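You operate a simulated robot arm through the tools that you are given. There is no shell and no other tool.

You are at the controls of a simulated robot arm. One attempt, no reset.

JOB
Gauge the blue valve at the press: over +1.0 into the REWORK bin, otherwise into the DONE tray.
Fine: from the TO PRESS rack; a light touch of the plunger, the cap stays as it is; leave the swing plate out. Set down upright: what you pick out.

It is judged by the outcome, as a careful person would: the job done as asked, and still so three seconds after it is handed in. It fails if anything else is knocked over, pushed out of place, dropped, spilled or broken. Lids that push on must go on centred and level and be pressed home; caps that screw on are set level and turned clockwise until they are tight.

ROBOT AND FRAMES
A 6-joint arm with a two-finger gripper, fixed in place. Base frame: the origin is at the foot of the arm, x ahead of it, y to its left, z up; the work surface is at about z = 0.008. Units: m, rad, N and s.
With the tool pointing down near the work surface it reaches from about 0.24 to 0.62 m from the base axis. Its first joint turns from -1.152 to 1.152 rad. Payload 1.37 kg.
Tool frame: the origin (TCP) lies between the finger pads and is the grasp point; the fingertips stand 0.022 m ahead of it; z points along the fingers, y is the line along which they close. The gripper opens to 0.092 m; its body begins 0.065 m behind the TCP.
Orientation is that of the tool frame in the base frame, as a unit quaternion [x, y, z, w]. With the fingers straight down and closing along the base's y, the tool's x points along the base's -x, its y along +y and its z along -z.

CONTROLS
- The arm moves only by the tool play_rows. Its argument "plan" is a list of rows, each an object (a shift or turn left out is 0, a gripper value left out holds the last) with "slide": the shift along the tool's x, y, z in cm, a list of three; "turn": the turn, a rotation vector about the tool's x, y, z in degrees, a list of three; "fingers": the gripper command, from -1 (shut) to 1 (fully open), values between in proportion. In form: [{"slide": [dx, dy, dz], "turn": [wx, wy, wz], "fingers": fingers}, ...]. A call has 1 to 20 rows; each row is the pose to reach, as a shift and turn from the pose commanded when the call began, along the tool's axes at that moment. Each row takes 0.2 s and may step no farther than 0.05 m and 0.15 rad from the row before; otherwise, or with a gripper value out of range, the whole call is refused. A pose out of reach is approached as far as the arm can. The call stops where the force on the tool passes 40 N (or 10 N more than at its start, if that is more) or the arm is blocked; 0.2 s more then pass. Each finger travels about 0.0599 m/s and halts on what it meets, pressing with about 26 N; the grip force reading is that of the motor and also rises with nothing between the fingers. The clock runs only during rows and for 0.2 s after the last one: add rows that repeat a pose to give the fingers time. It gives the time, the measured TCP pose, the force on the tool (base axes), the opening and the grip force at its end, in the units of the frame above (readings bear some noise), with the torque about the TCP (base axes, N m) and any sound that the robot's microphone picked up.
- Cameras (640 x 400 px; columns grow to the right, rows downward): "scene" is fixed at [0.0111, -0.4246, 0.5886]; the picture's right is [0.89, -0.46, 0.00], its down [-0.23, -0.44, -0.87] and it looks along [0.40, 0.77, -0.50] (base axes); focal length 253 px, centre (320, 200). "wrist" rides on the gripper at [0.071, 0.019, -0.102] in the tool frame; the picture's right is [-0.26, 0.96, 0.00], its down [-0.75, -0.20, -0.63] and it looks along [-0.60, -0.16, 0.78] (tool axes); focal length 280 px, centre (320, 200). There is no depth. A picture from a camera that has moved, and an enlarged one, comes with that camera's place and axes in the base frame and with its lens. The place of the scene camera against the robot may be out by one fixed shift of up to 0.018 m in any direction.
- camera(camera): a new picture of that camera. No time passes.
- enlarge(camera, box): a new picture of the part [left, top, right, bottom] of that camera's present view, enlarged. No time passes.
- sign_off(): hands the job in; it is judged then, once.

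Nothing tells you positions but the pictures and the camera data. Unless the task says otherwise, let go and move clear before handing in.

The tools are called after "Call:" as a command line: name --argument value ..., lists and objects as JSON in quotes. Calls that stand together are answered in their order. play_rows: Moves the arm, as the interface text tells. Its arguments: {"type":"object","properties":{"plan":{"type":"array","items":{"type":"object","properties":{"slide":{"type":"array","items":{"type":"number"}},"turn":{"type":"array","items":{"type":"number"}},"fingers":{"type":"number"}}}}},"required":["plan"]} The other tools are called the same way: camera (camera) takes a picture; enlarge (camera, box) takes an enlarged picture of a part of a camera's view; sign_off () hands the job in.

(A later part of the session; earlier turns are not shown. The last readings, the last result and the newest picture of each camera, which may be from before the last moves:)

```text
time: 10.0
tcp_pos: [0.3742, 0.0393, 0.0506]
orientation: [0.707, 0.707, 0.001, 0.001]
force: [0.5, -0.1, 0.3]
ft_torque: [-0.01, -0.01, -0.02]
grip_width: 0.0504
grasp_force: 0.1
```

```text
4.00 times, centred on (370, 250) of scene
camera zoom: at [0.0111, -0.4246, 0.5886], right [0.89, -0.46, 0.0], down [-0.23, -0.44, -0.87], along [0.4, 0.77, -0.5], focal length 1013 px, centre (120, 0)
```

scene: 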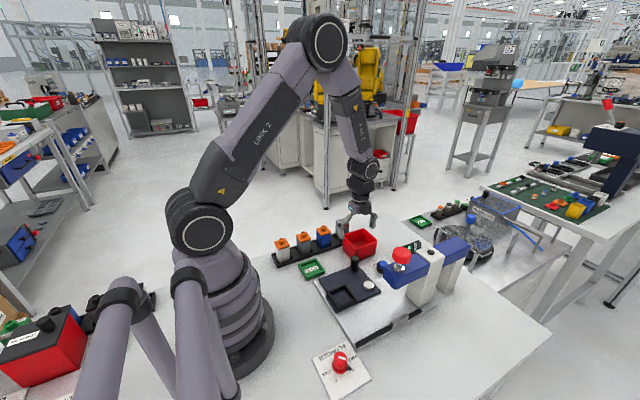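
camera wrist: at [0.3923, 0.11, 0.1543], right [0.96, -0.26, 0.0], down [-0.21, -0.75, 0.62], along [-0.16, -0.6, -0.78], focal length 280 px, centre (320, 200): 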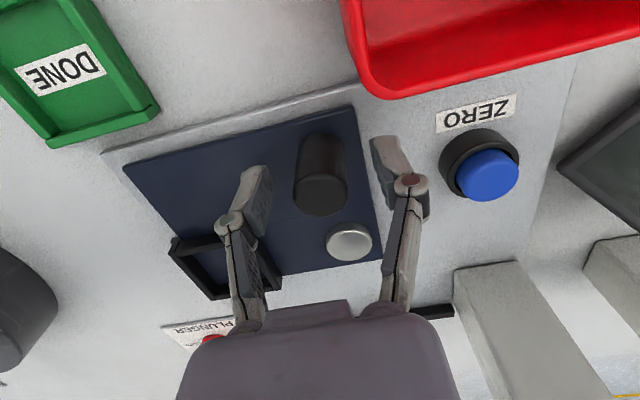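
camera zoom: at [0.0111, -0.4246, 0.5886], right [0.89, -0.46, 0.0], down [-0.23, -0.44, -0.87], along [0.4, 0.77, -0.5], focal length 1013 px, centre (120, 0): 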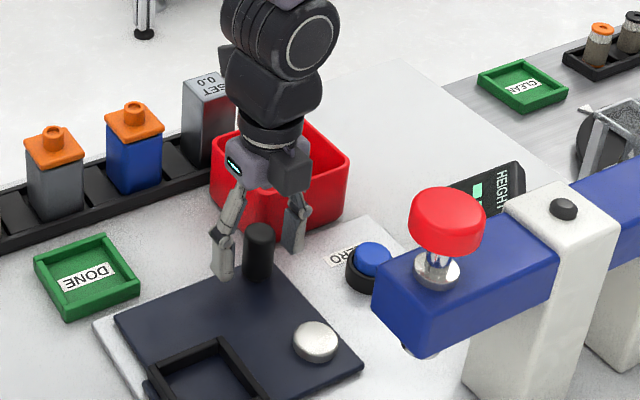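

The knob is between the fingers. I'll close to a loose cage around it and swing the empty plate about 24° to see how it moves.

Call:
play_rows --plan '[{"slide": [0, 0, 0], "fingers": -0.4}, {"slide": [0, 0, 0]}, {"slide": [-0.07, -1.02, 0], "turn": [0, 0, -8]}, {"slide": [-0.285, -2.03, 0], "turn": [0, 0, -16]}, {"slide": [-0.635, -2.99, 0], "turn": [0, 0, -24]}, {"slide": [-0.635, -2.99, 0], "turn": [0, 0, -24]}]'

Call:
enlarge --camera "scene" --box '[280, 200, 440, 330]'

Call:
camera --camera "wrist"

```text
time: 11.4
tcp_pos: [0.3434, 0.033, 0.0518]
orientation: [0.544, 0.839, 0.0, -0.001]
force: [-1.0, -0.2, 0.1]
ft_torque: [0.0, 0.01, 0.02]
grip_width: 0.0277
grasp_force: 0.1
```

```text
3.08 times, centred on (360, 265) of scene
camera zoom: at [0.0111, -0.4246, 0.5886], right [0.89, -0.46, 0.0], down [-0.23, -0.44, -0.87], along [0.4, 0.77, -0.5], focal length 779 px, centre (197, 0)
```

zoom: 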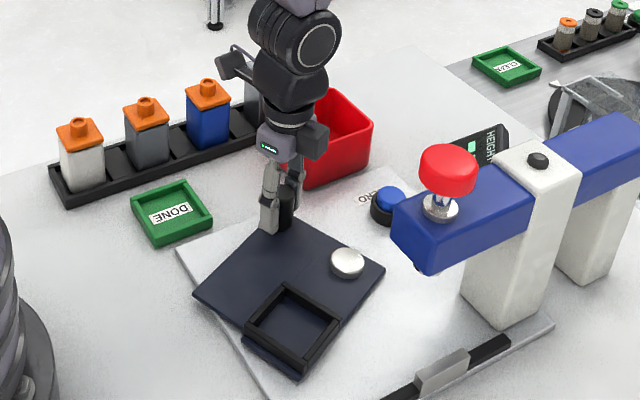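

```text
taken
camera wrist: at [0.3317, 0.1053, 0.1548], right [0.99, 0.15, 0.0], down [0.12, -0.77, 0.62], along [0.1, -0.62, -0.78], focal length 280 px, centre (320, 200)
```

wrist: 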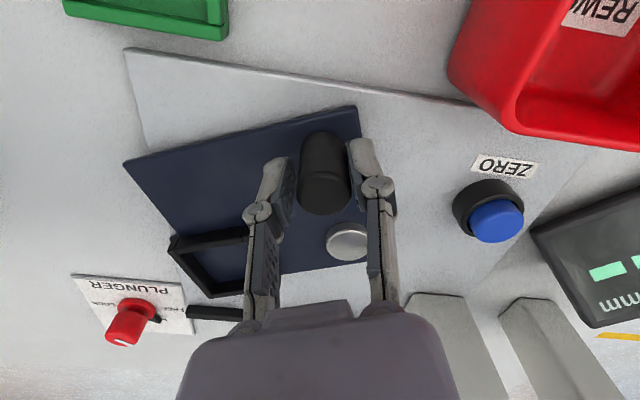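

The plate swings freely with almost no force. I'll continue in steps, watching for contact with the rail.

Call:
play_rows --plan '[{"slide": [-0.07, -1.02, 0], "turn": [0, 0, -8]}, {"slide": [-0.285, -2.03, 0], "turn": [0, 0, -16]}, {"slide": [-0.635, -2.99, 0], "turn": [0, 0, -24]}, {"slide": [-0.635, -2.99, 0], "turn": [0, 0, -24]}]'

Call:
enlarge --camera "scene" --box '[300, 220, 440, 340]'

```text
time: 12.4
tcp_pos: [0.3193, 0.0155, 0.0516]
orientation: [0.358, 0.934, 0.0, 0.0]
force: [0.0, -0.9, -0.5]
ft_torque: [0.04, -0.02, -0.01]
grip_width: 0.0278
grasp_force: 0.4
```

```text
3.33 times, centred on (370, 280) of scene
camera zoom: at [0.0111, -0.4246, 0.5886], right [0.89, -0.46, 0.0], down [-0.23, -0.44, -0.87], along [0.4, 0.77, -0.5], focal length 844 px, centre (153, -67)
```

zoom: 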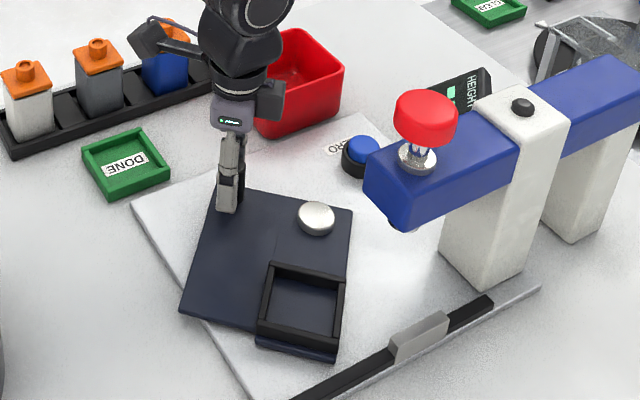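

Call:
play_rows --plan '[{"slide": [-0.02, -0.51, 0], "turn": [0, 0, -4]}, {"slide": [-0.07, -1.02, 0], "turn": [0, 0, -8]}, {"slide": [-0.07, -1.02, 0], "turn": [0, 0, -8]}]'

Call:
enlarge --camera "scene" --box '[330, 260, 440, 340]'

```text
time: 13.2
tcp_pos: [0.3131, 0.0072, 0.0528]
orientation: [0.293, 0.956, -0.001, -0.001]
force: [-0.9, -0.1, 0.1]
ft_torque: [-0.02, 0.0, -0.01]
grip_width: 0.0277
grasp_force: 0.5
```

```text
5.00 times, centred on (385, 300) of scene
camera zoom: at [0.0111, -0.4246, 0.5886], right [0.89, -0.46, 0.0], down [-0.23, -0.44, -0.87], along [0.4, 0.77, -0.5], focal length 1266 px, centre (-5, -300)
```

zoom: 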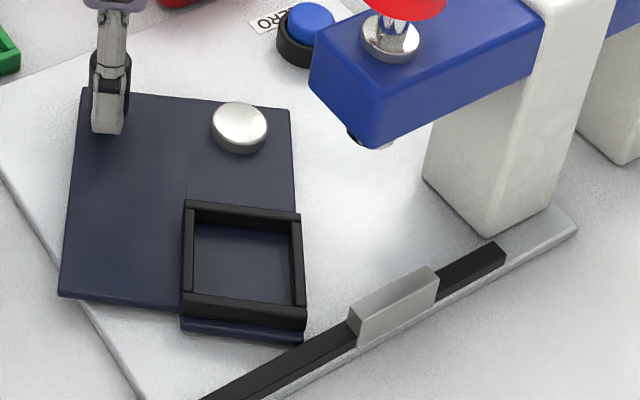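

Call:
play_rows --plan '[{"slide": [-0.02, -0.51, 0], "turn": [0, 0, -4]}, {"slide": [-0.07, -1.02, 0], "turn": [0, 0, -8]}, {"slide": [-0.07, -1.02, 0], "turn": [0, 0, -8]}]'

Call:
enlarge --camera "scene" --box '[330, 260, 440, 340]'

```text
time: 14.0
tcp_pos: [0.3079, -0.0019, 0.0517]
orientation: [0.226, 0.974, 0.0, 0.0]
force: [0.3, -0.1, -0.3]
ft_torque: [0.01, -0.01, 0.0]
grip_width: 0.0277
grasp_force: 0.6
```

```text
5.00 times, centred on (385, 300) of scene
camera zoom: at [0.0111, -0.4246, 0.5886], right [0.89, -0.46, 0.0], down [-0.23, -0.44, -0.87], along [0.4, 0.77, -0.5], focal length 1266 px, centre (-5, -300)
```

zoom: 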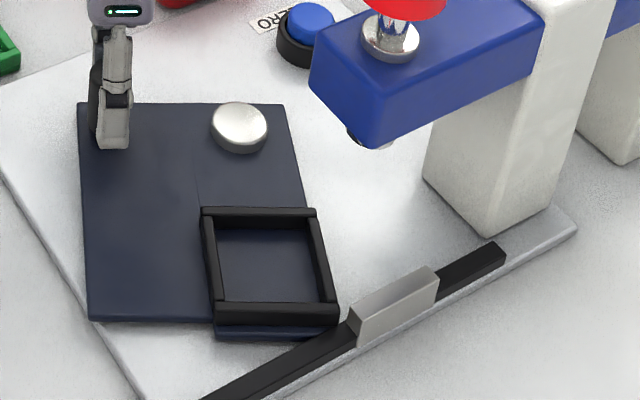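

Call:
play_rows --plan '[{"slide": [-0.02, -0.51, 0], "turn": [0, 0, -4]}, {"slide": [-0.07, -1.02, 0], "turn": [0, 0, -8]}, {"slide": [-0.07, -1.02, 0], "turn": [0, 0, -8]}]'

Call:
enlarge --camera "scene" --box '[330, 260, 440, 340]'

```text
time: 14.8
tcp_pos: [0.3038, -0.0112, 0.0511]
orientation: [0.156, 0.988, 0.0, -0.001]
force: [-0.2, 0.3, -0.1]
ft_torque: [-0.02, -0.02, 0.03]
grip_width: 0.0276
grasp_force: 0.0
```

```text
5.00 times, centred on (385, 300) of scene
camera zoom: at [0.0111, -0.4246, 0.5886], right [0.89, -0.46, 0.0], down [-0.23, -0.44, -0.87], along [0.4, 0.77, -0.5], focal length 1266 px, centre (-5, -300)
```

zoom: 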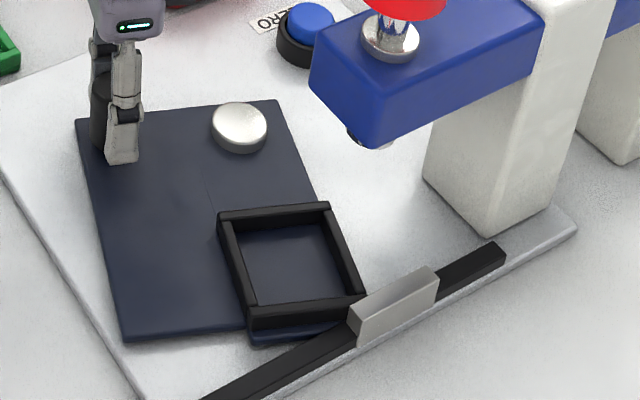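

Call:
play_rows --plan '[{"slide": [-0.02, -0.51, 0], "turn": [0, 0, -4]}, {"slide": [-0.07, -1.02, 0], "turn": [0, 0, -8]}, {"slide": [-0.07, -1.02, 0], "turn": [0, 0, -8]}]'

Call:
enlarge --camera "scene" --box '[330, 260, 440, 340]'

```text
time: 15.6
tcp_pos: [0.3014, -0.02, 0.0518]
orientation: [0.087, 0.996, 0.0, 0.0]
force: [0.9, -0.8, -0.7]
ft_torque: [0.01, 0.02, -0.03]
grip_width: 0.0278
grasp_force: 1.1
```

```text
5.00 times, centred on (385, 300) of scene
camera zoom: at [0.0111, -0.4246, 0.5886], right [0.89, -0.46, 0.0], down [-0.23, -0.44, -0.87], along [0.4, 0.77, -0.5], focal length 1266 px, centre (-5, -300)
```

zoom: 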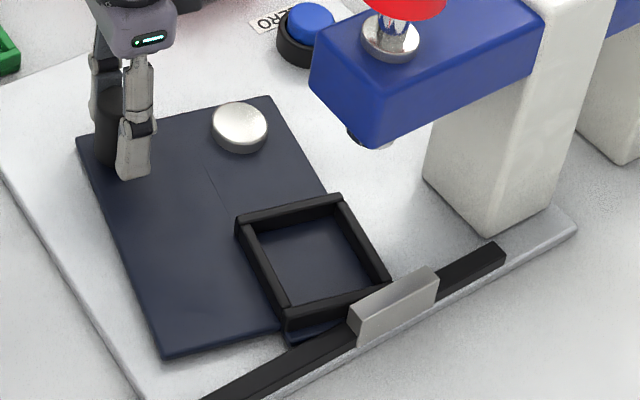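

Call:
play_rows --plan '[{"slide": [-0.02, -0.51, 0], "turn": [0, 0, -4]}, {"slide": [-0.07, -1.02, 0], "turn": [0, 0, -8]}, {"slide": [-0.07, -1.02, 0], "turn": [0, 0, -8]}]'

Call:
enlarge --camera "scene" --box '[330, 260, 440, 340]'

Call:
camera --camera "wrist"

```text
time: 16.4
tcp_pos: [0.3004, -0.0311, 0.0523]
orientation: [0.017, 1.0, 0.001, 0.0]
force: [-0.8, 0.0, 0.4]
ft_torque: [-0.01, 0.02, -0.02]
grip_width: 0.0279
grasp_force: 0.9
```

```text
5.00 times, centred on (385, 300) of scene
camera zoom: at [0.0111, -0.4246, 0.5886], right [0.89, -0.46, 0.0], down [-0.23, -0.44, -0.87], along [0.4, 0.77, -0.5], focal length 1266 px, centre (-5, -300)
```

zoom: 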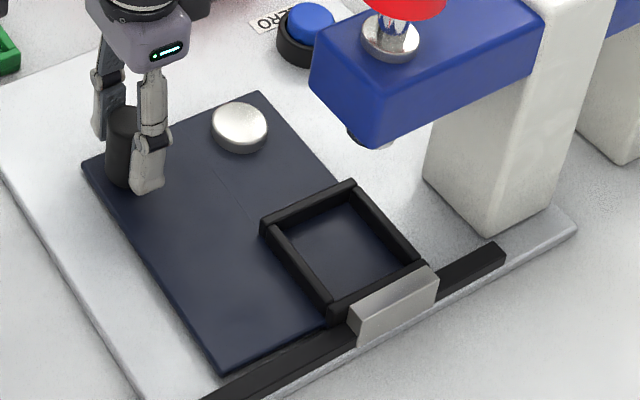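

```text
taken
camera wrist: at [0.2292, -0.0097, 0.1544], right [0.29, 0.96, 0.0], down [0.75, -0.23, 0.63], along [0.6, -0.18, -0.78], focal length 280 px, centre (320, 200)
```

wrist: 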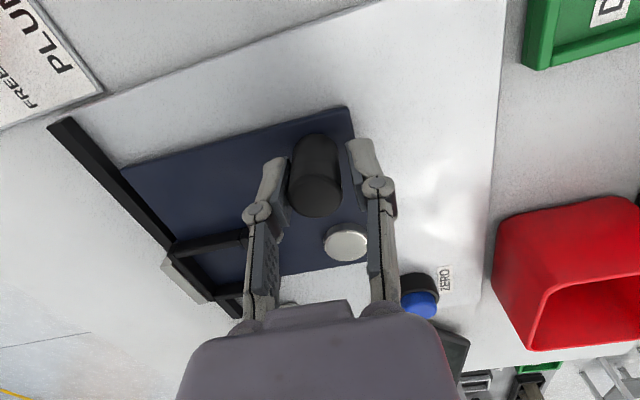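

Call:
play_rows --plan '[{"slide": [0, -0.26, 0], "turn": [0, 0, -2]}, {"slide": [-0.02, -0.51, 0], "turn": [0, 0, -2]}, {"slide": [-0.02, -0.51, 0], "turn": [0, 0, -2]}]'

Call:
enlarge --camera "scene" --box '[330, 260, 440, 340]'

```text
time: 17.2
tcp_pos: [0.2993, -0.0358, 0.0507]
orientation: [0.001, 1.0, 0.0, -0.001]
force: [-0.5, -0.3, 0.9]
ft_torque: [0.0, 0.03, -0.02]
grip_width: 0.0276
grasp_force: 0.0
```

```text
5.00 times, centred on (385, 300) of scene
camera zoom: at [0.0111, -0.4246, 0.5886], right [0.89, -0.46, 0.0], down [-0.23, -0.44, -0.87], along [0.4, 0.77, -0.5], focal length 1266 px, centre (-5, -300)
```

zoom: 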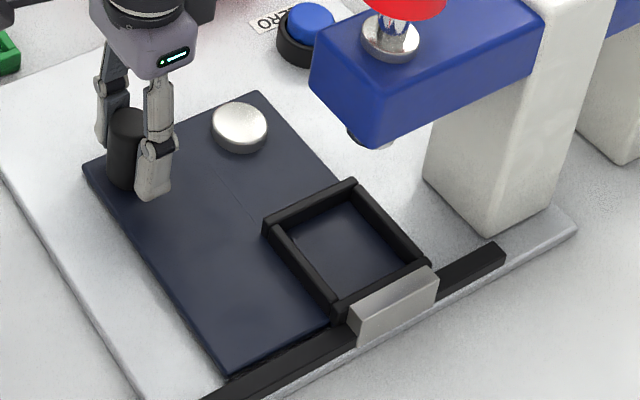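

Call:
play_rows --plan '[{"slide": [0, -0.15, 0]}, {"slide": [0, -0.3, 0]}, {"slide": [0, -0.3, 0]}]'

Call:
enlarge --camera "scene" --box '[330, 260, 440, 340]'

Call:
enlarge --camera "wrist" --box '[100, 80, 440, 320]'

```text
time: 18.0
tcp_pos: [0.2999, -0.0385, 0.0519]
orientation: [0.0, 1.0, 0.001, 0.0]
force: [0.2, 7.8, -3.0]
ft_torque: [0.12, -0.02, -0.04]
grip_width: 0.0322
grasp_force: 3.4
```

```text
5.00 times, centred on (385, 300) of scene
camera zoom: at [0.0111, -0.4246, 0.5886], right [0.89, -0.46, 0.0], down [-0.23, -0.44, -0.87], along [0.4, 0.77, -0.5], focal length 1266 px, centre (-5, -300)
```

zoom: 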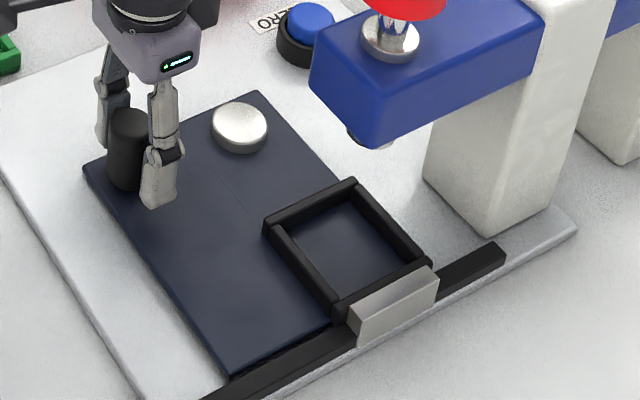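

```text
1.67 times, centred on (270, 200) of wrist
camera zoom: at [0.2283, -0.0202, 0.1545], right [0.26, 0.97, 0.0], down [0.75, -0.2, 0.62], along [0.6, -0.16, -0.78], focal length 467 px, centre (403, 200)
```

zoom: 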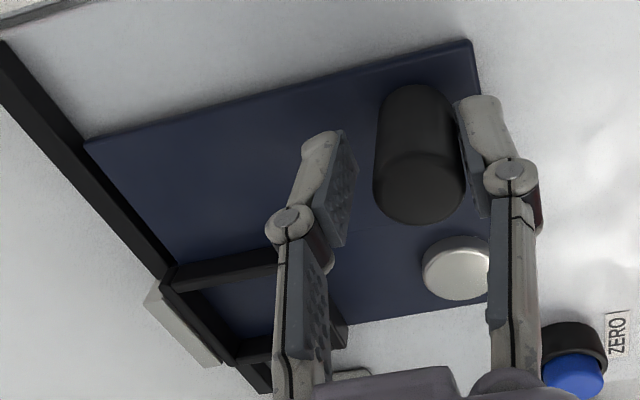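

The plate reached a firm stop under the plunger (about 8 N), so the swing works and the in-position is known. I'll swing it back out to load the SET block.

Call:
play_rows --plan '[{"slide": [-0.06, 0.4, 0]}, {"slide": [-0.13, 1.42, 0], "turn": [0, 0, 8]}, {"slide": [-0.345, 2.43, 0], "turn": [0, 0, 16]}, {"slide": [-0.695, 3.39, 0], "turn": [0, 0, 24]}, {"slide": [-1.177, 4.295, 0], "turn": [0, 0, 32]}, {"slide": [-1.78, 5.124, 0], "turn": [0, 0, 40]}, {"slide": [-2.492, 5.862, 0], "turn": [0, 0, 48]}, {"slide": [-3.3, 6.493, 0], "turn": [0, 0, 56]}, {"slide": [-4.188, 7.006, 0], "turn": [0, 0, 64]}, {"slide": [-5.139, 7.39, 0], "turn": [0, 0, 72]}, {"slide": [-6.134, 7.638, 0], "turn": [0, 0, 80]}, {"slide": [-6.134, 7.638, 0], "turn": [0, 0, 80]}]'

Call:
enlarge --camera "scene" --box '[280, 220, 420, 320]'

```text
time: 20.6
tcp_pos: [0.3612, 0.0364, 0.0524]
orientation: [0.644, 0.765, 0.0, 0.0]
force: [0.6, -0.1, 0.3]
ft_torque: [0.04, -0.01, -0.01]
grip_width: 0.0276
grasp_force: 0.1
```

```text
4.00 times, centred on (350, 270) of scene
camera zoom: at [0.0111, -0.4246, 0.5886], right [0.89, -0.46, 0.0], down [-0.23, -0.44, -0.87], along [0.4, 0.77, -0.5], focal length 1013 px, centre (200, -80)
```

zoom: 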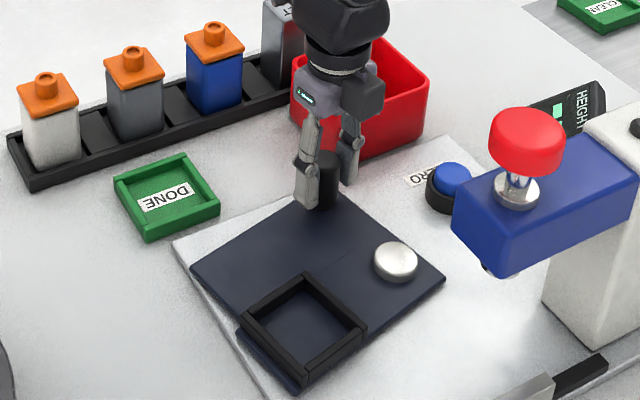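

Call:
play_rows --plan '[{"slide": [-0.02, 0.51, 0], "turn": [0, 0, 4]}, {"slide": [-0.07, 1.02, 0], "turn": [0, 0, 8]}, {"slide": [-0.11, 1.28, 0], "turn": [0, 0, 10]}, {"slide": [-0.14, 1.45, 0], "turn": [0, 0, 10]}, {"slide": [-0.14, 1.45, 0], "turn": [0, 0, 10]}]'

Call:
enlarge --camera "scene" --box '[280, 220, 420, 320]'

Call:
camera --camera "wrist"

```text
time: 21.8
tcp_pos: [0.3767, 0.0386, 0.052]
orientation: [0.707, 0.707, 0.0, 0.0]
force: [-0.5, 0.6, -0.3]
ft_torque: [0.0, 0.02, -0.02]
grip_width: 0.0277
grasp_force: 0.1
```

```text
4.00 times, centred on (350, 270) of scene
camera zoom: at [0.0111, -0.4246, 0.5886], right [0.89, -0.46, 0.0], down [-0.23, -0.44, -0.87], along [0.4, 0.77, -0.5], focal length 1013 px, centre (200, -80)
```

zoom: 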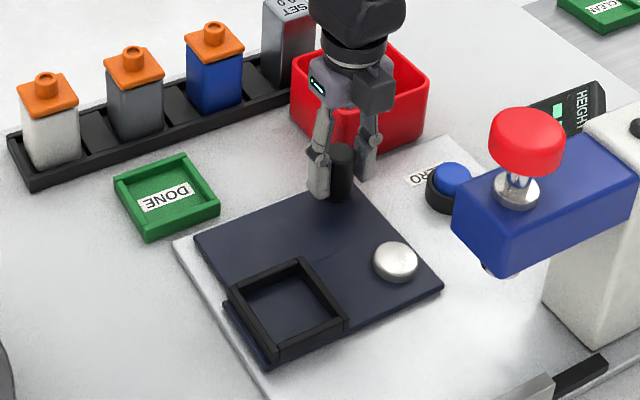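

```text
taken
camera wrist: at [0.3944, 0.1088, 0.1545], right [0.96, -0.26, 0.0], down [-0.21, -0.75, 0.62], along [-0.16, -0.6, -0.78], focal length 280 px, centre (320, 200)
```

wrist: 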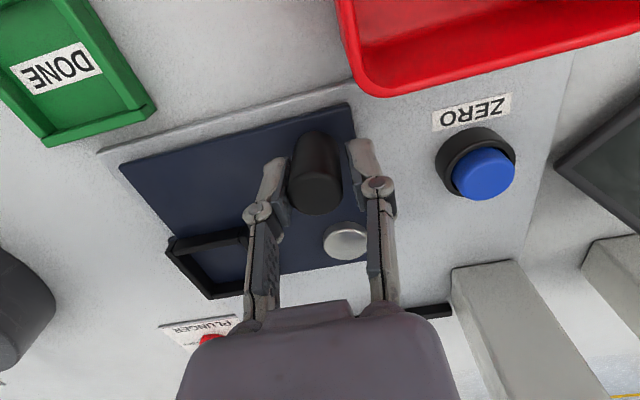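

Call:
play_rows --plan '[{"slide": [0, 0.15, 0]}, {"slide": [0, 0.3, 0]}, {"slide": [0, 0.3, 0]}]'

Call:
enlarge --camera "scene" --box '[310, 245, 370, 320]'

```text
time: 22.6
tcp_pos: [0.3777, 0.0378, 0.0523]
orientation: [0.707, 0.707, 0.0, 0.0]
force: [-6.0, 1.4, -1.6]
ft_torque: [0.04, 0.08, -0.03]
grip_width: 0.0311
grasp_force: 2.2
```

```text
5.33 times, centred on (340, 282) of scene
camera zoom: at [0.0111, -0.4246, 0.5886], right [0.89, -0.46, 0.0], down [-0.23, -0.44, -0.87], along [0.4, 0.77, -0.5], focal length 1351 px, centre (213, -240)
```

zoom: 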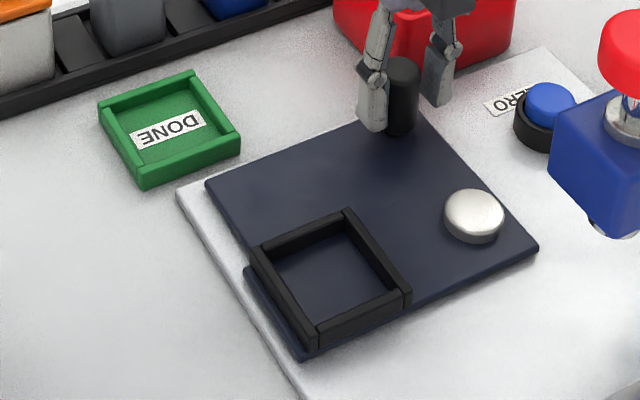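

The plate is back exactly at its out stop. I'll release the knob, lift, and move over the SET block with the fingers closing along x, because the REWORK bin sits close on its y side.

Call:
play_rows --plan '[{"slide": [0, -0.35, 0], "fingers": 0.2}, {"slide": [0, -0.35, 0]}, {"slide": [0, -0.35, -3]}, {"slide": [0, -0.35, -7]}, {"slide": [0, 0.5, -10.8]}, {"slide": [3, 1.5, -10.8]}, {"slide": [7, 2.5, -10.8]}, {"slide": [11, 3.5, -10.8]}, {"slide": [15, 4.6, -10.8]}, {"slide": [15.7, 4.6, -10.8]}, {"slide": [15.7, 4.6, -10.8]}]'

Call:
camera --camera "wrist"

Call:
enlarge --camera "wrist" --box '[240, 40, 400, 180]'

```text
time: 25.0
tcp_pos: [0.4265, 0.1958, 0.1603]
orientation: [0.707, 0.707, -0.001, -0.001]
force: [0.4, -0.3, 0.1]
ft_torque: [0.0, -0.02, 0.02]
grip_width: 0.0554
grasp_force: 0.0
```

```text
taken
camera wrist: at [0.4442, 0.2663, 0.2633], right [0.96, -0.26, 0.0], down [-0.2, -0.75, 0.62], along [-0.16, -0.6, -0.78], focal length 280 px, centre (320, 200)
```

wrist: 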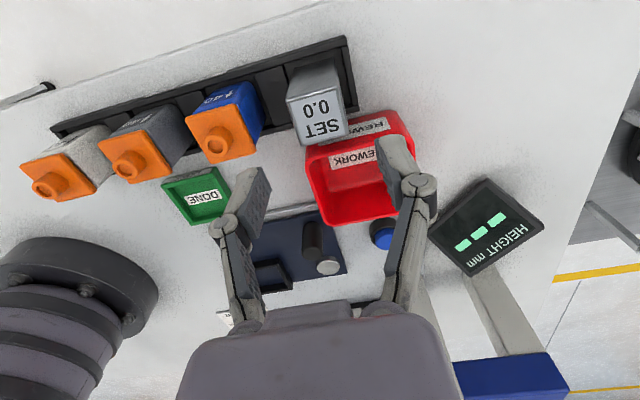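

```text
2.86 times, centred on (320, 110) of wrist
camera zoom: at [0.4442, 0.2663, 0.2633], right [0.96, -0.26, 0.0], down [-0.2, -0.75, 0.62], along [-0.16, -0.6, -0.78], focal length 801 px, centre (320, 457)
```

zoom: 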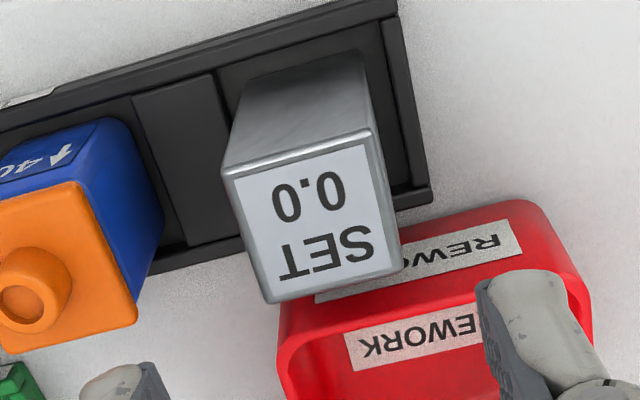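

The SET block centre is at (0.4238, 0.1955). I'll narrow the fingers, lower straight over it and grip.

Call:
play_rows --plan '[{"slide": [-0.05, -0.27, 0], "fingers": 0.02}, {"slide": [-0.05, -0.27, 3]}, {"slide": [-0.05, -0.27, 6]}, {"slide": [-0.05, -0.27, 8.5]}, {"slide": [-0.05, -0.27, 10.2]}, {"slide": [-0.05, -0.27, 10.2]}]'

Call:
camera --camera "wrist"

Call:
enlarge --camera "scene" --box '[290, 190, 390, 270]'

```text
time: 26.4
tcp_pos: [0.4232, 0.1946, 0.0582]
orientation: [0.707, 0.707, 0.001, 0.0]
force: [-0.2, -0.1, -0.4]
ft_torque: [0.0, -0.01, 0.01]
grip_width: 0.0469
grasp_force: 0.0
```

```text
taken
camera wrist: at [0.441, 0.2655, 0.1607], right [0.96, -0.26, 0.0], down [-0.2, -0.75, 0.62], along [-0.16, -0.6, -0.78], focal length 280 px, centre (320, 200)
```

wrist: 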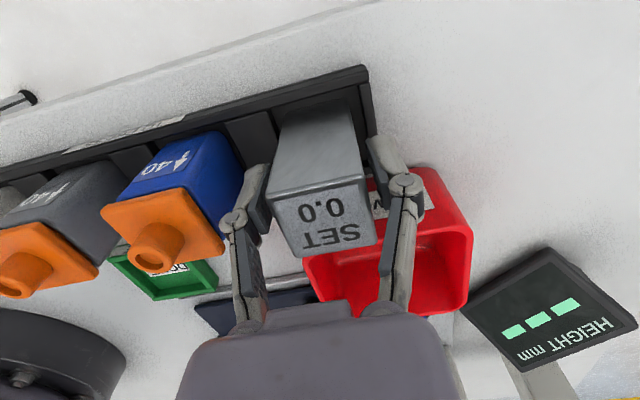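

```text
5.00 times, centred on (340, 230) of scene
camera zoom: at [0.0111, -0.4246, 0.5886], right [0.89, -0.46, 0.0], down [-0.23, -0.44, -0.87], along [0.4, 0.77, -0.5], focal length 1266 px, centre (220, 50)
```

zoom: 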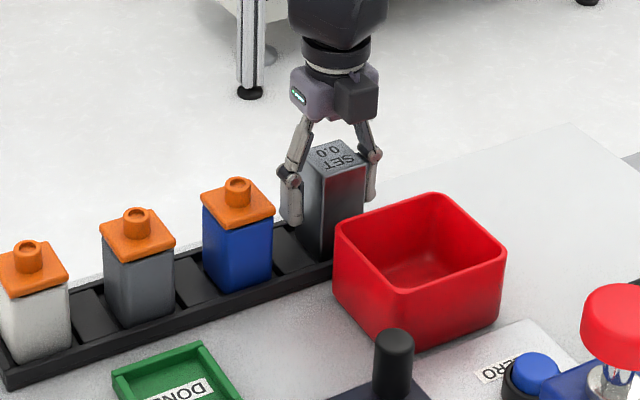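

Call:
play_rows --plan '[{"slide": [0, 0, 0], "fingers": -1}, {"slide": [0, 0, 0]}, {"slide": [0, 0, 0]}, {"slide": [0, 0, 0]}]'

Call:
enlarge --camera "wrist" --box '[0, 60, 260, 220]'

```text
time: 27.4
tcp_pos: [0.4234, 0.1944, 0.0581]
orientation: [0.707, 0.707, 0.0, 0.0]
force: [0.9, -0.5, 1.4]
ft_torque: [0.03, -0.07, -0.02]
grip_width: 0.0354
grasp_force: 26.1
```

```text
2.46 times, centred on (130, 140) of wrist
camera zoom: at [0.4411, 0.2655, 0.1612], right [0.96, -0.26, 0.0], down [-0.21, -0.75, 0.62], along [-0.16, -0.6, -0.78], focal length 690 px, centre (788, 348)
```

zoom: 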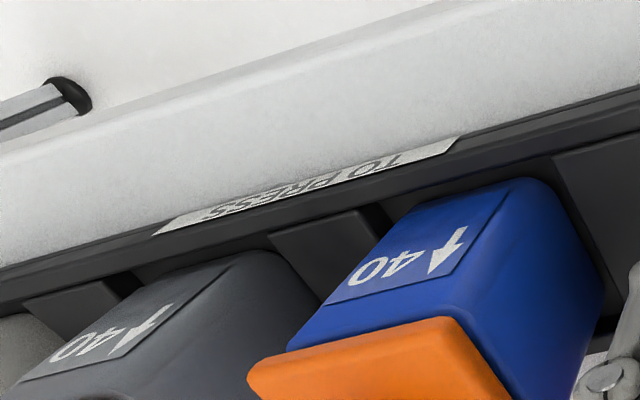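

The rack is confirmed as TO PRESS, and the SET block is gripped (35.4 mm). I'll lift it clear and carry it above the nest.

Call:
play_rows --plan '[{"slide": [0, 0, -1]}, {"slide": [0, 0, -3.5]}, {"slide": [0, 0, -7]}, {"slide": [0, 0, -11.2]}, {"slide": [-3.8, -2.3, -11.2]}, {"slide": [-7.7, -4.6, -11.2]}, {"slide": [-11.5, -6.95, -11.2]}, {"slide": [-15.4, -9.3, -11.2]}, {"slide": [-19.2, -11.6, -11.2]}, {"slide": [-22.2, -13.4, -11.2]}, {"slide": [-23.05, -13.91, -11.2]}, {"slide": [-23.05, -13.91, -11.2]}]'

Call:
camera --camera "wrist"

Call:
enlarge --camera "scene" --box '[270, 190, 430, 320]'

```text
time: 30.0
tcp_pos: [0.2829, -0.0364, 0.1708]
orientation: [0.707, 0.707, 0.0, 0.001]
force: [0.1, -0.9, -2.6]
ft_torque: [-0.02, 0.02, 0.02]
grip_width: 0.0357
grasp_force: 26.1
```

```text
taken
camera wrist: at [0.3013, 0.0349, 0.2725], right [0.97, -0.26, 0.0], down [-0.2, -0.75, 0.62], along [-0.16, -0.6, -0.78], focal length 280 px, centre (320, 200)
```

wrist: 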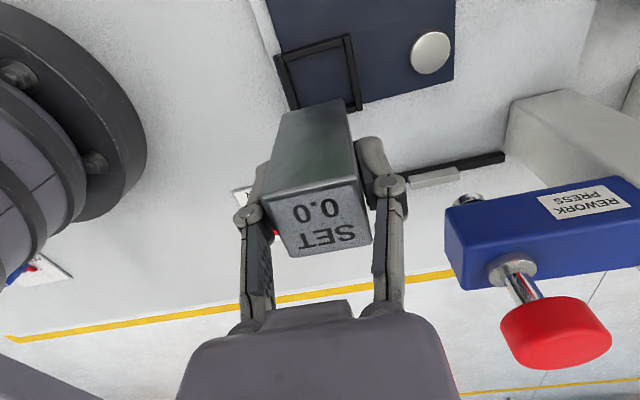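

```text
3.08 times, centred on (350, 255) of scene
camera zoom: at [0.0111, -0.4246, 0.5886], right [0.89, -0.46, 0.0], down [-0.23, -0.44, -0.87], along [0.4, 0.77, -0.5], focal length 779 px, centre (228, 31)
```

zoom: 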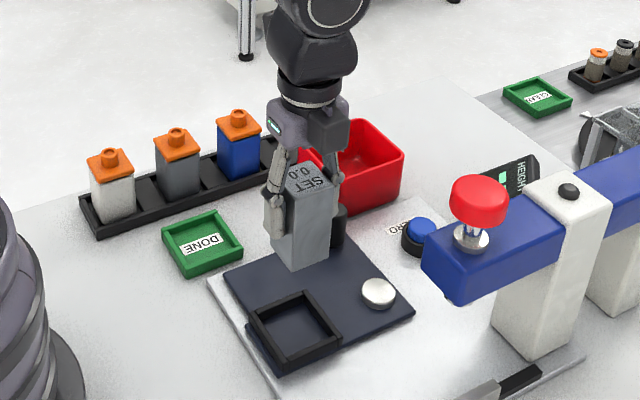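

Call:
enlarge --camera "wrist" --box '[250, 10, 390, 130]'

```text
3.33 times, centred on (320, 70) of wrist
camera zoom: at [0.3013, 0.0349, 0.2725], right [0.97, -0.26, 0.0], down [-0.2, -0.75, 0.62], along [-0.16, -0.6, -0.78], focal length 935 px, centre (320, 633)
```

zoom: 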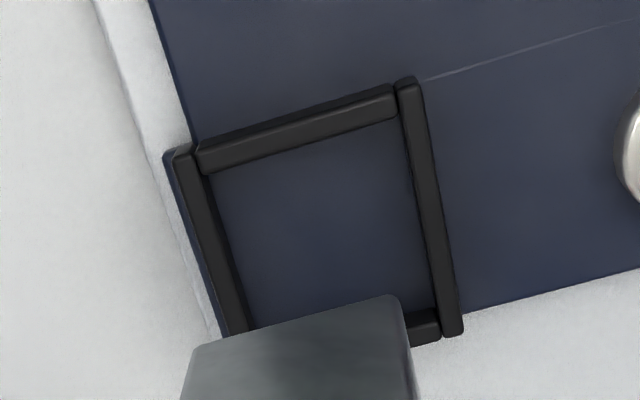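

The nest centre works out at (0.284, -0.036). I'll lower the block towards the nest and stop just above the floor.

Call:
play_rows --plan '[{"slide": [0.05, 0.1, 3]}, {"slide": [0.05, 0.1, 6]}, {"slide": [0.05, 0.1, 8.5]}, {"slide": [0.05, 0.1, 9.8]}, {"slide": [0.05, 0.1, 10.1]}, {"slide": [0.05, 0.1, 10.1]}]'

Call:
enlarge --camera "scene" --box '[300, 240, 380, 310]'

```text
time: 31.4
tcp_pos: [0.2852, -0.0355, 0.0684]
orientation: [0.707, 0.707, 0.001, 0.001]
force: [0.1, -0.2, 1.8]
ft_torque: [0.02, -0.04, 0.01]
grip_width: 0.0355
grasp_force: 26.2
```

```text
5.71 times, centred on (340, 275) of scene
camera zoom: at [0.0111, -0.4246, 0.5886], right [0.89, -0.46, 0.0], down [-0.23, -0.44, -0.87], along [0.4, 0.77, -0.5], focal length 1447 px, centre (206, -229)
```

zoom: 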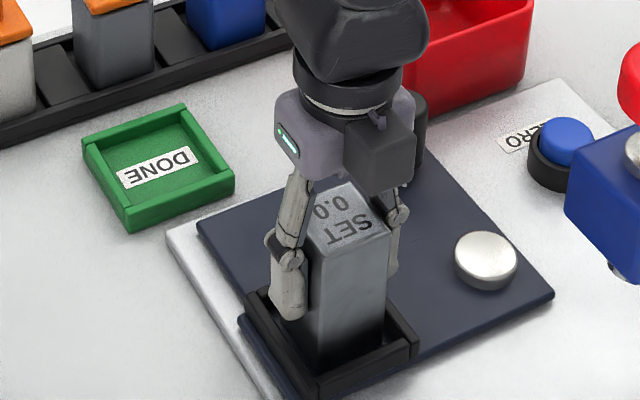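

The block is touching the nest floor (the z force went from -2.6 to +1.8 N). I'll release it and lift straight up.

Call:
play_rows --plan '[{"slide": [0, 0, 0], "fingers": 0.05}, {"slide": [0, 0, 0]}, {"slide": [0, 0, 0]}, {"slide": [0, 0, -2]}, {"slide": [0, 0, -5]}, {"slide": [0, 0, -9]}, {"slide": [0, 0, -9.5]}]'

Call:
camera --camera "wrist"

Call:
enlarge --camera "scene" --box '[300, 220, 400, 310]'

```text
time: 33.0
tcp_pos: [0.2856, -0.0353, 0.1648]
orientation: [0.708, 0.707, 0.0, 0.001]
force: [0.0, 0.6, -1.5]
ft_torque: [0.03, 0.02, 0.0]
grip_width: 0.0484
grasp_force: 0.1
```

```text
taken
camera wrist: at [0.3023, 0.0354, 0.2673], right [0.97, -0.26, 0.0], down [-0.2, -0.75, 0.62], along [-0.16, -0.6, -0.78], focal length 280 px, centre (320, 200)
```

wrist: 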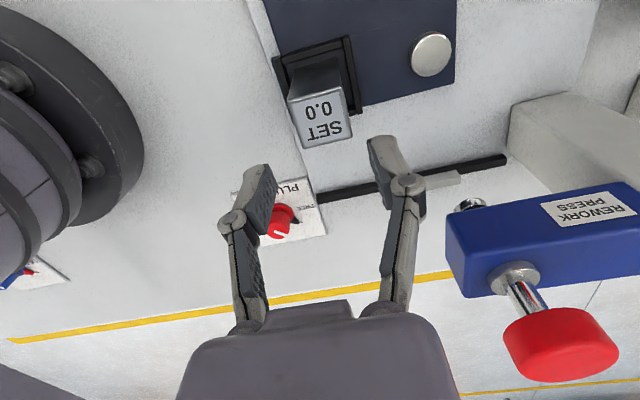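

```text
4.44 times, centred on (350, 265) of scene
camera zoom: at [0.0111, -0.4246, 0.5886], right [0.89, -0.46, 0.0], down [-0.23, -0.44, -0.87], along [0.4, 0.77, -0.5], focal length 1126 px, centre (187, -89)
```

zoom: 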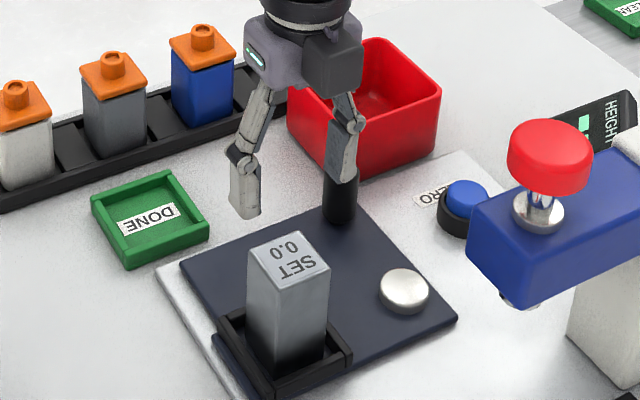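

The block stands upright in the nest. Next I'll move to the swing knob and cage it.

Call:
play_rows --plan '[{"slide": [2.5, 3, 0]}, {"slide": [5, 6, 0]}, {"slide": [7.43, 8.8, 0]}, {"slide": [7.43, 8.8, 3]}, {"slide": [7.43, 8.8, 6.5]}, {"slide": [7.43, 8.8, 9.5]}, {"slide": [7.43, 8.8, 11.3]}, {"slide": [7.43, 8.8, 11.3], "fingers": -0.42}, {"slide": [7.43, 8.8, 11.3]}, {"slide": [7.43, 8.8, 11.3]}]'

Call:
camera --camera "wrist"

```text
time: 35.2
tcp_pos: [0.3722, 0.0394, 0.0503]
orientation: [0.707, 0.707, 0.0, 0.0]
force: [0.7, 0.6, -0.4]
ft_torque: [0.03, 0.02, -0.03]
grip_width: 0.0273
grasp_force: 0.2
```

```text
taken
camera wrist: at [0.3903, 0.1095, 0.1529], right [0.96, -0.26, 0.0], down [-0.2, -0.75, 0.62], along [-0.16, -0.6, -0.78], focal length 280 px, centre (320, 200)
```

wrist: 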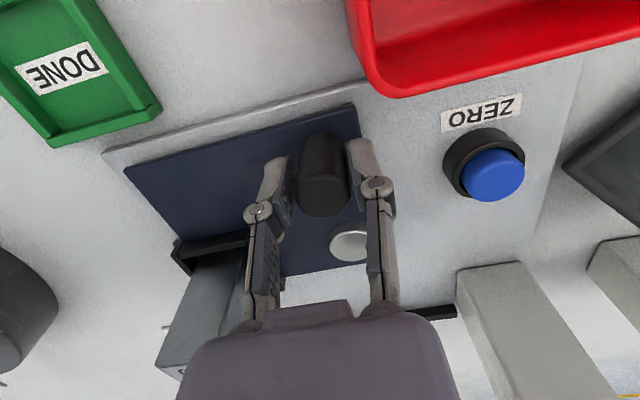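

The knob is caged. I'll swing the block in slowly, 5° per row.

Call:
play_rows --plan '[{"slide": [-0.04, -0.64, 0], "turn": [0, 0, -5]}, {"slide": [-0.14, -1.27, 0], "turn": [0, 0, -10]}, {"slide": [-0.3, -1.89, 0], "turn": [0, 0, -15]}, {"slide": [-0.5, -2.5, 0], "turn": [0, 0, -20]}, {"slide": [-0.76, -3.09, 0], "turn": [0, 0, -25]}, {"slide": [-1.07, -3.65, 0], "turn": [0, 0, -30]}, {"slide": [-1.43, -4.18, 0], "turn": [0, 0, -35]}, {"slide": [-1.83, -4.68, 0], "turn": [0, 0, -40]}, {"slide": [-2.28, -5.14, 0], "turn": [0, 0, -45]}, {"slide": [-2.76, -5.56, 0], "turn": [0, 0, -50]}, {"slide": [-3.28, -5.94, 0], "turn": [0, 0, -55]}, {"slide": [-3.83, -6.27, 0], "turn": [0, 0, -60]}, {"slide": [-4.4, -6.55, 0], "turn": [0, 0, -65]}, {"slide": [-5.0, -6.78, 0], "turn": [0, 0, -70]}, {"slide": [-5.61, -6.96, 0], "turn": [0, 0, -75]}, {"slide": [-6.24, -7.08, 0], "turn": [0, 0, -80]}, {"slide": [-6.88, -7.15, 0], "turn": [0, 0, -85]}, {"slide": [-7.2, -7.16, 0], "turn": [0, 0, -87.5]}]'

Call:
enlarge --camera "scene" --box '[320, 230, 440, 340]'

```text
time: 39.0
tcp_pos: [0.3015, -0.0321, 0.0504]
orientation: [0.022, 1.0, 0.0, 0.0]
force: [0.8, -0.4, 0.2]
ft_torque: [0.0, -0.01, 0.0]
grip_width: 0.0266
grasp_force: 0.1
```

```text
3.64 times, centred on (380, 285) of scene
camera zoom: at [0.0111, -0.4246, 0.5886], right [0.89, -0.46, 0.0], down [-0.23, -0.44, -0.87], along [0.4, 0.77, -0.5], focal length 921 px, centre (102, -109)
```

zoom: 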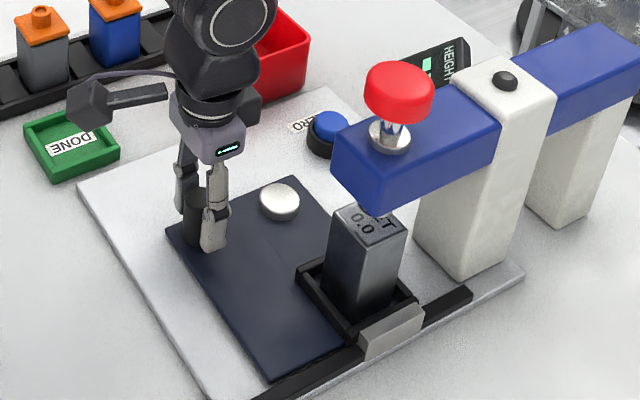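

Call:
play_rows --plan '[{"slide": [0, -0.15, 0], "turn": [0, 0, -1.5]}, {"slide": [0, -0.3, 0], "turn": [0, 0, -2.5]}, {"slide": [0, -0.45, 0], "turn": [0, 0, -2.5]}, {"slide": [0, -0.6, 0], "turn": [0, 0, -2.5]}, {"slide": [0, -0.6, 0], "turn": [0, 0, -2.5]}]'

Call:
enlarge --camera "scene" --box '[320, 230, 440, 340]'

```text
time: 40.2
tcp_pos: [0.3006, -0.0399, 0.0506]
orientation: [0.0, 1.0, 0.001, -0.001]
force: [0.5, 8.0, -3.2]
ft_torque: [0.1, 0.03, 0.02]
grip_width: 0.0313
grasp_force: 3.3
```

```text
3.64 times, centred on (380, 285) of scene
camera zoom: at [0.0111, -0.4246, 0.5886], right [0.89, -0.46, 0.0], down [-0.23, -0.44, -0.87], along [0.4, 0.77, -0.5], focal length 921 px, centre (102, -109)
```

zoom: 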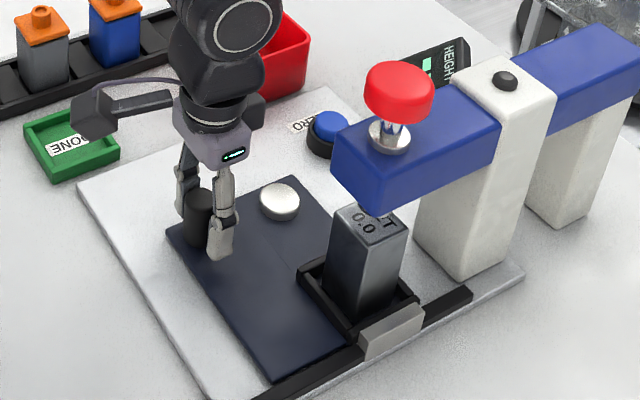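

The plate is at its in stop with the block under the plunger. I'll back off the knob, rise above the plunger and move over it with the fingers closed.

Call:
play_rows --plan '[{"slide": [0, 0.4, 0], "fingers": 0.1}, {"slide": [0, 0.4, 0]}, {"slide": [0, 0.4, -3]}, {"slide": [0, 0.4, -7]}, {"slide": [0, 0.4, -12]}, {"slide": [0, 0.4, -17]}, {"slide": [0, 0.4, -22]}, {"slide": [0, 0.4, -25], "fingers": -1}, {"slide": [-2.5, -2.5, -25]}, {"slide": [-5, -5.5, -25]}, {"slide": [-7.5, -8.6, -25]}, {"slide": [-7.5, -8.6, -25]}, {"slide": [-7.5, -8.6, -25]}]'

Call:
camera --camera "wrist"

Call:
enlarge --camera "scene" --box '[320, 180, 480, 320]'

```text
time: 43.0
tcp_pos: [0.3752, -0.1249, 0.3014]
orientation: [0.001, 1.0, 0.0, 0.0]
force: [0.4, -0.4, -0.1]
ft_torque: [0.03, 0.01, -0.05]
grip_width: 0.0001
grasp_force: 26.0
```

```text
taken
camera wrist: at [0.3031, -0.1053, 0.4036], right [0.26, 0.97, 0.0], down [0.75, -0.2, 0.63], along [0.6, -0.16, -0.78], focal length 280 px, centre (320, 200)
```

wrist: 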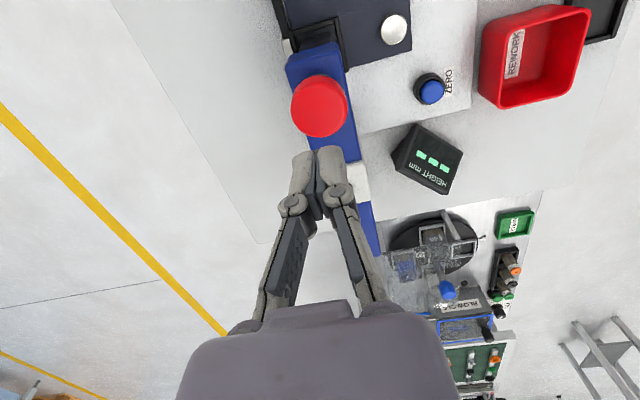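

```text
2.86 times, centred on (400, 250) of scene
camera zoom: at [0.0111, -0.4246, 0.5886], right [0.89, -0.46, 0.0], down [-0.23, -0.44, -0.87], along [0.4, 0.77, -0.5], focal length 724 px, centre (91, 57)
```

zoom: 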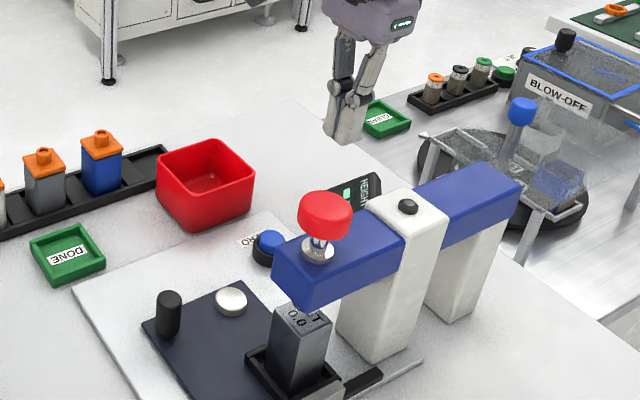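

The hand is centred over the red plunger head and the HEIGHT display is in view. I'll lower slowly to just above the head.

Call:
play_rows --plan '[{"slide": [0, 0, 2]}, {"slide": [0, 0, 4]}, {"slide": [0, 0, 5.5]}, {"slide": [0, 0, 6]}, {"slide": [0, 0, 6]}]'

Call:
enlarge --camera "scene" --box '[360, 200, 440, 300]'

Call:
camera --camera "wrist"

```text
time: 44.2
tcp_pos: [0.3742, -0.1245, 0.2413]
orientation: [0.0, 1.0, 0.0, 0.0]
force: [0.0, 0.8, -0.8]
ft_torque: [0.0, 0.0, 0.0]
grip_width: 0.0
grasp_force: 26.0
```

```text
4.00 times, centred on (400, 250) of scene
camera zoom: at [0.0111, -0.4246, 0.5886], right [0.89, -0.46, 0.0], down [-0.23, -0.44, -0.87], along [0.4, 0.77, -0.5], focal length 1013 px, centre (0, 0)
```

zoom: 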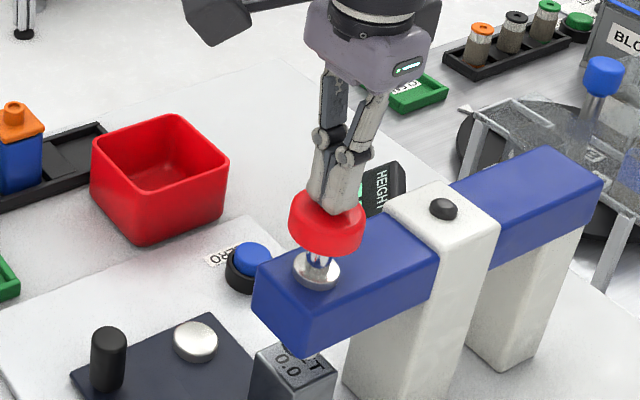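

```text
taken
camera wrist: at [0.3031, -0.1054, 0.3433], right [0.26, 0.96, 0.0], down [0.75, -0.2, 0.63], along [0.6, -0.16, -0.78], focal length 280 px, centre (320, 200)
```

wrist: 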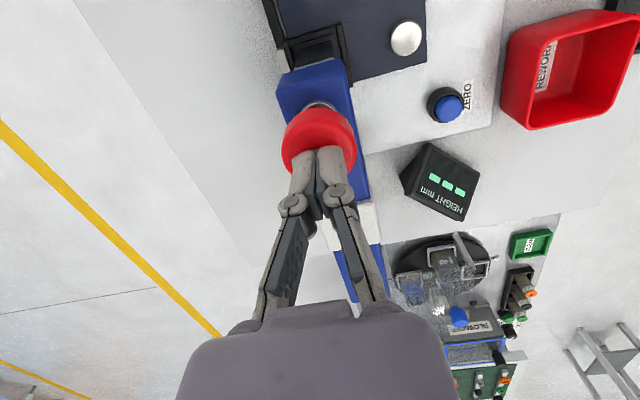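

Call:
play_rows --plan '[{"slide": [0, 0, 0.1]}, {"slide": [0, 0, 0.2]}, {"slide": [0, 0, 0.3]}, {"slide": [0, 0, 0.4]}]'

Call:
enlarge --camera "scene" --box '[370, 220, 430, 300]'

```text
time: 45.2
tcp_pos: [0.3755, -0.1239, 0.2369]
orientation: [0.0, 1.0, 0.0, 0.001]
force: [-0.2, -0.3, 1.0]
ft_torque: [-0.03, 0.05, 0.02]
grip_width: 0.0062
grasp_force: 27.9
```

```text
5.00 times, centred on (400, 260) of scene
camera zoom: at [0.0111, -0.4246, 0.5886], right [0.89, -0.46, 0.0], down [-0.23, -0.44, -0.87], along [0.4, 0.77, -0.5], focal length 1266 px, centre (-80, -100)
```

zoom: 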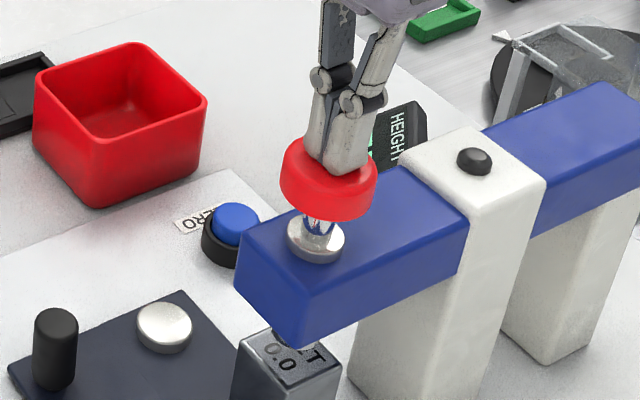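

Call:
play_rows --plan '[{"slide": [0, 0, 0.1]}, {"slide": [0, 0, 0.2]}, {"slide": [0, 0, 0.3]}, {"slide": [0, 0, 0.4]}, {"slide": [0, 0, 0.5]}]'

Call:
enlarge --camera "scene" --box '[370, 220, 430, 300]'

Call:
enlarge --camera "wrist" --box '[380, 130, 500, 230]'

```text
time: 46.4
tcp_pos: [0.3753, -0.1251, 0.2319]
orientation: [0.0, 1.0, 0.0, 0.0]
force: [1.1, -0.1, 1.6]
ft_torque: [0.02, 0.02, 0.03]
grip_width: 0.0062
grasp_force: 27.9
```

```text
5.00 times, centred on (400, 260) of scene
camera zoom: at [0.0111, -0.4246, 0.5886], right [0.89, -0.46, 0.0], down [-0.23, -0.44, -0.87], along [0.4, 0.77, -0.5], focal length 1266 px, centre (-80, -100)
```

zoom: 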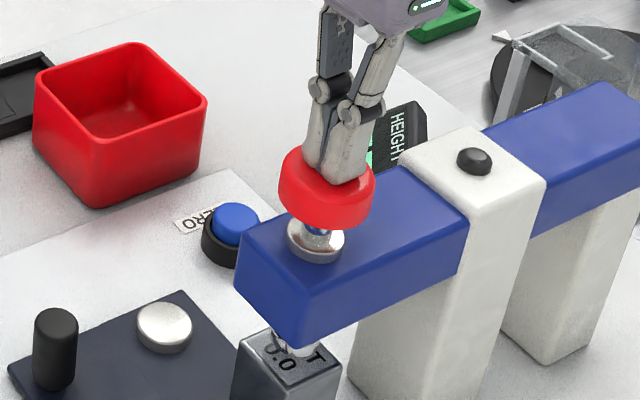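

```text
4.00 times, centred on (440, 180) of wrist
camera zoom: at [0.3034, -0.106, 0.3345], right [0.26, 0.96, 0.0], down [0.75, -0.2, 0.63], along [0.6, -0.16, -0.78], focal length 1122 px, centre (-160, 280)
```

zoom: 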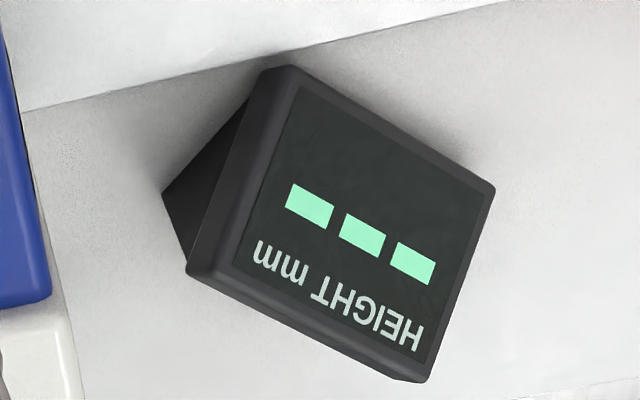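

Call:
play_rows --plan '[{"slide": [0, 0, 0.1]}, {"slide": [0, 0, 0.2]}, {"slide": [0, 0, 0.3]}, {"slide": [0, 0, 0.3]}]'

Call:
enlarge --camera "wrist" --box '[380, 130, 500, 230]'

Call:
enlarge --camera "scene" --box '[370, 250, 410, 300]'

```text
time: 47.4
tcp_pos: [0.3752, -0.1251, 0.2287]
orientation: [0.0, 1.0, 0.0, 0.0]
force: [-0.8, -1.0, 0.0]
ft_torque: [-0.03, -0.01, -0.01]
grip_width: 0.0059
grasp_force: 27.9
```

```text
4.00 times, centred on (440, 180) of wrist
camera zoom: at [0.3032, -0.1059, 0.3315], right [0.26, 0.96, 0.0], down [0.75, -0.2, 0.63], along [0.6, -0.16, -0.78], focal length 1122 px, centre (-160, 280)
```

zoom: 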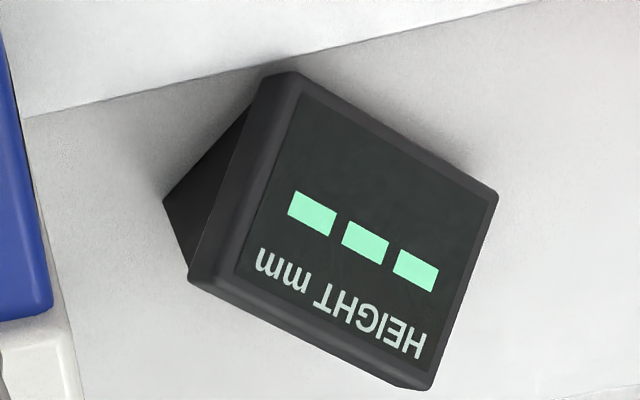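

```text
8.00 times, centred on (390, 275) of scene
camera zoom: at [0.0111, -0.4246, 0.5886], right [0.89, -0.46, 0.0], down [-0.23, -0.44, -0.87], along [0.4, 0.77, -0.5], focal length 2026 px, centre (-240, -400)
```

zoom: 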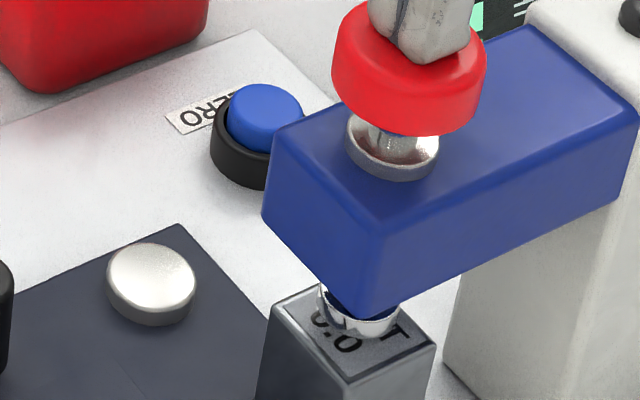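

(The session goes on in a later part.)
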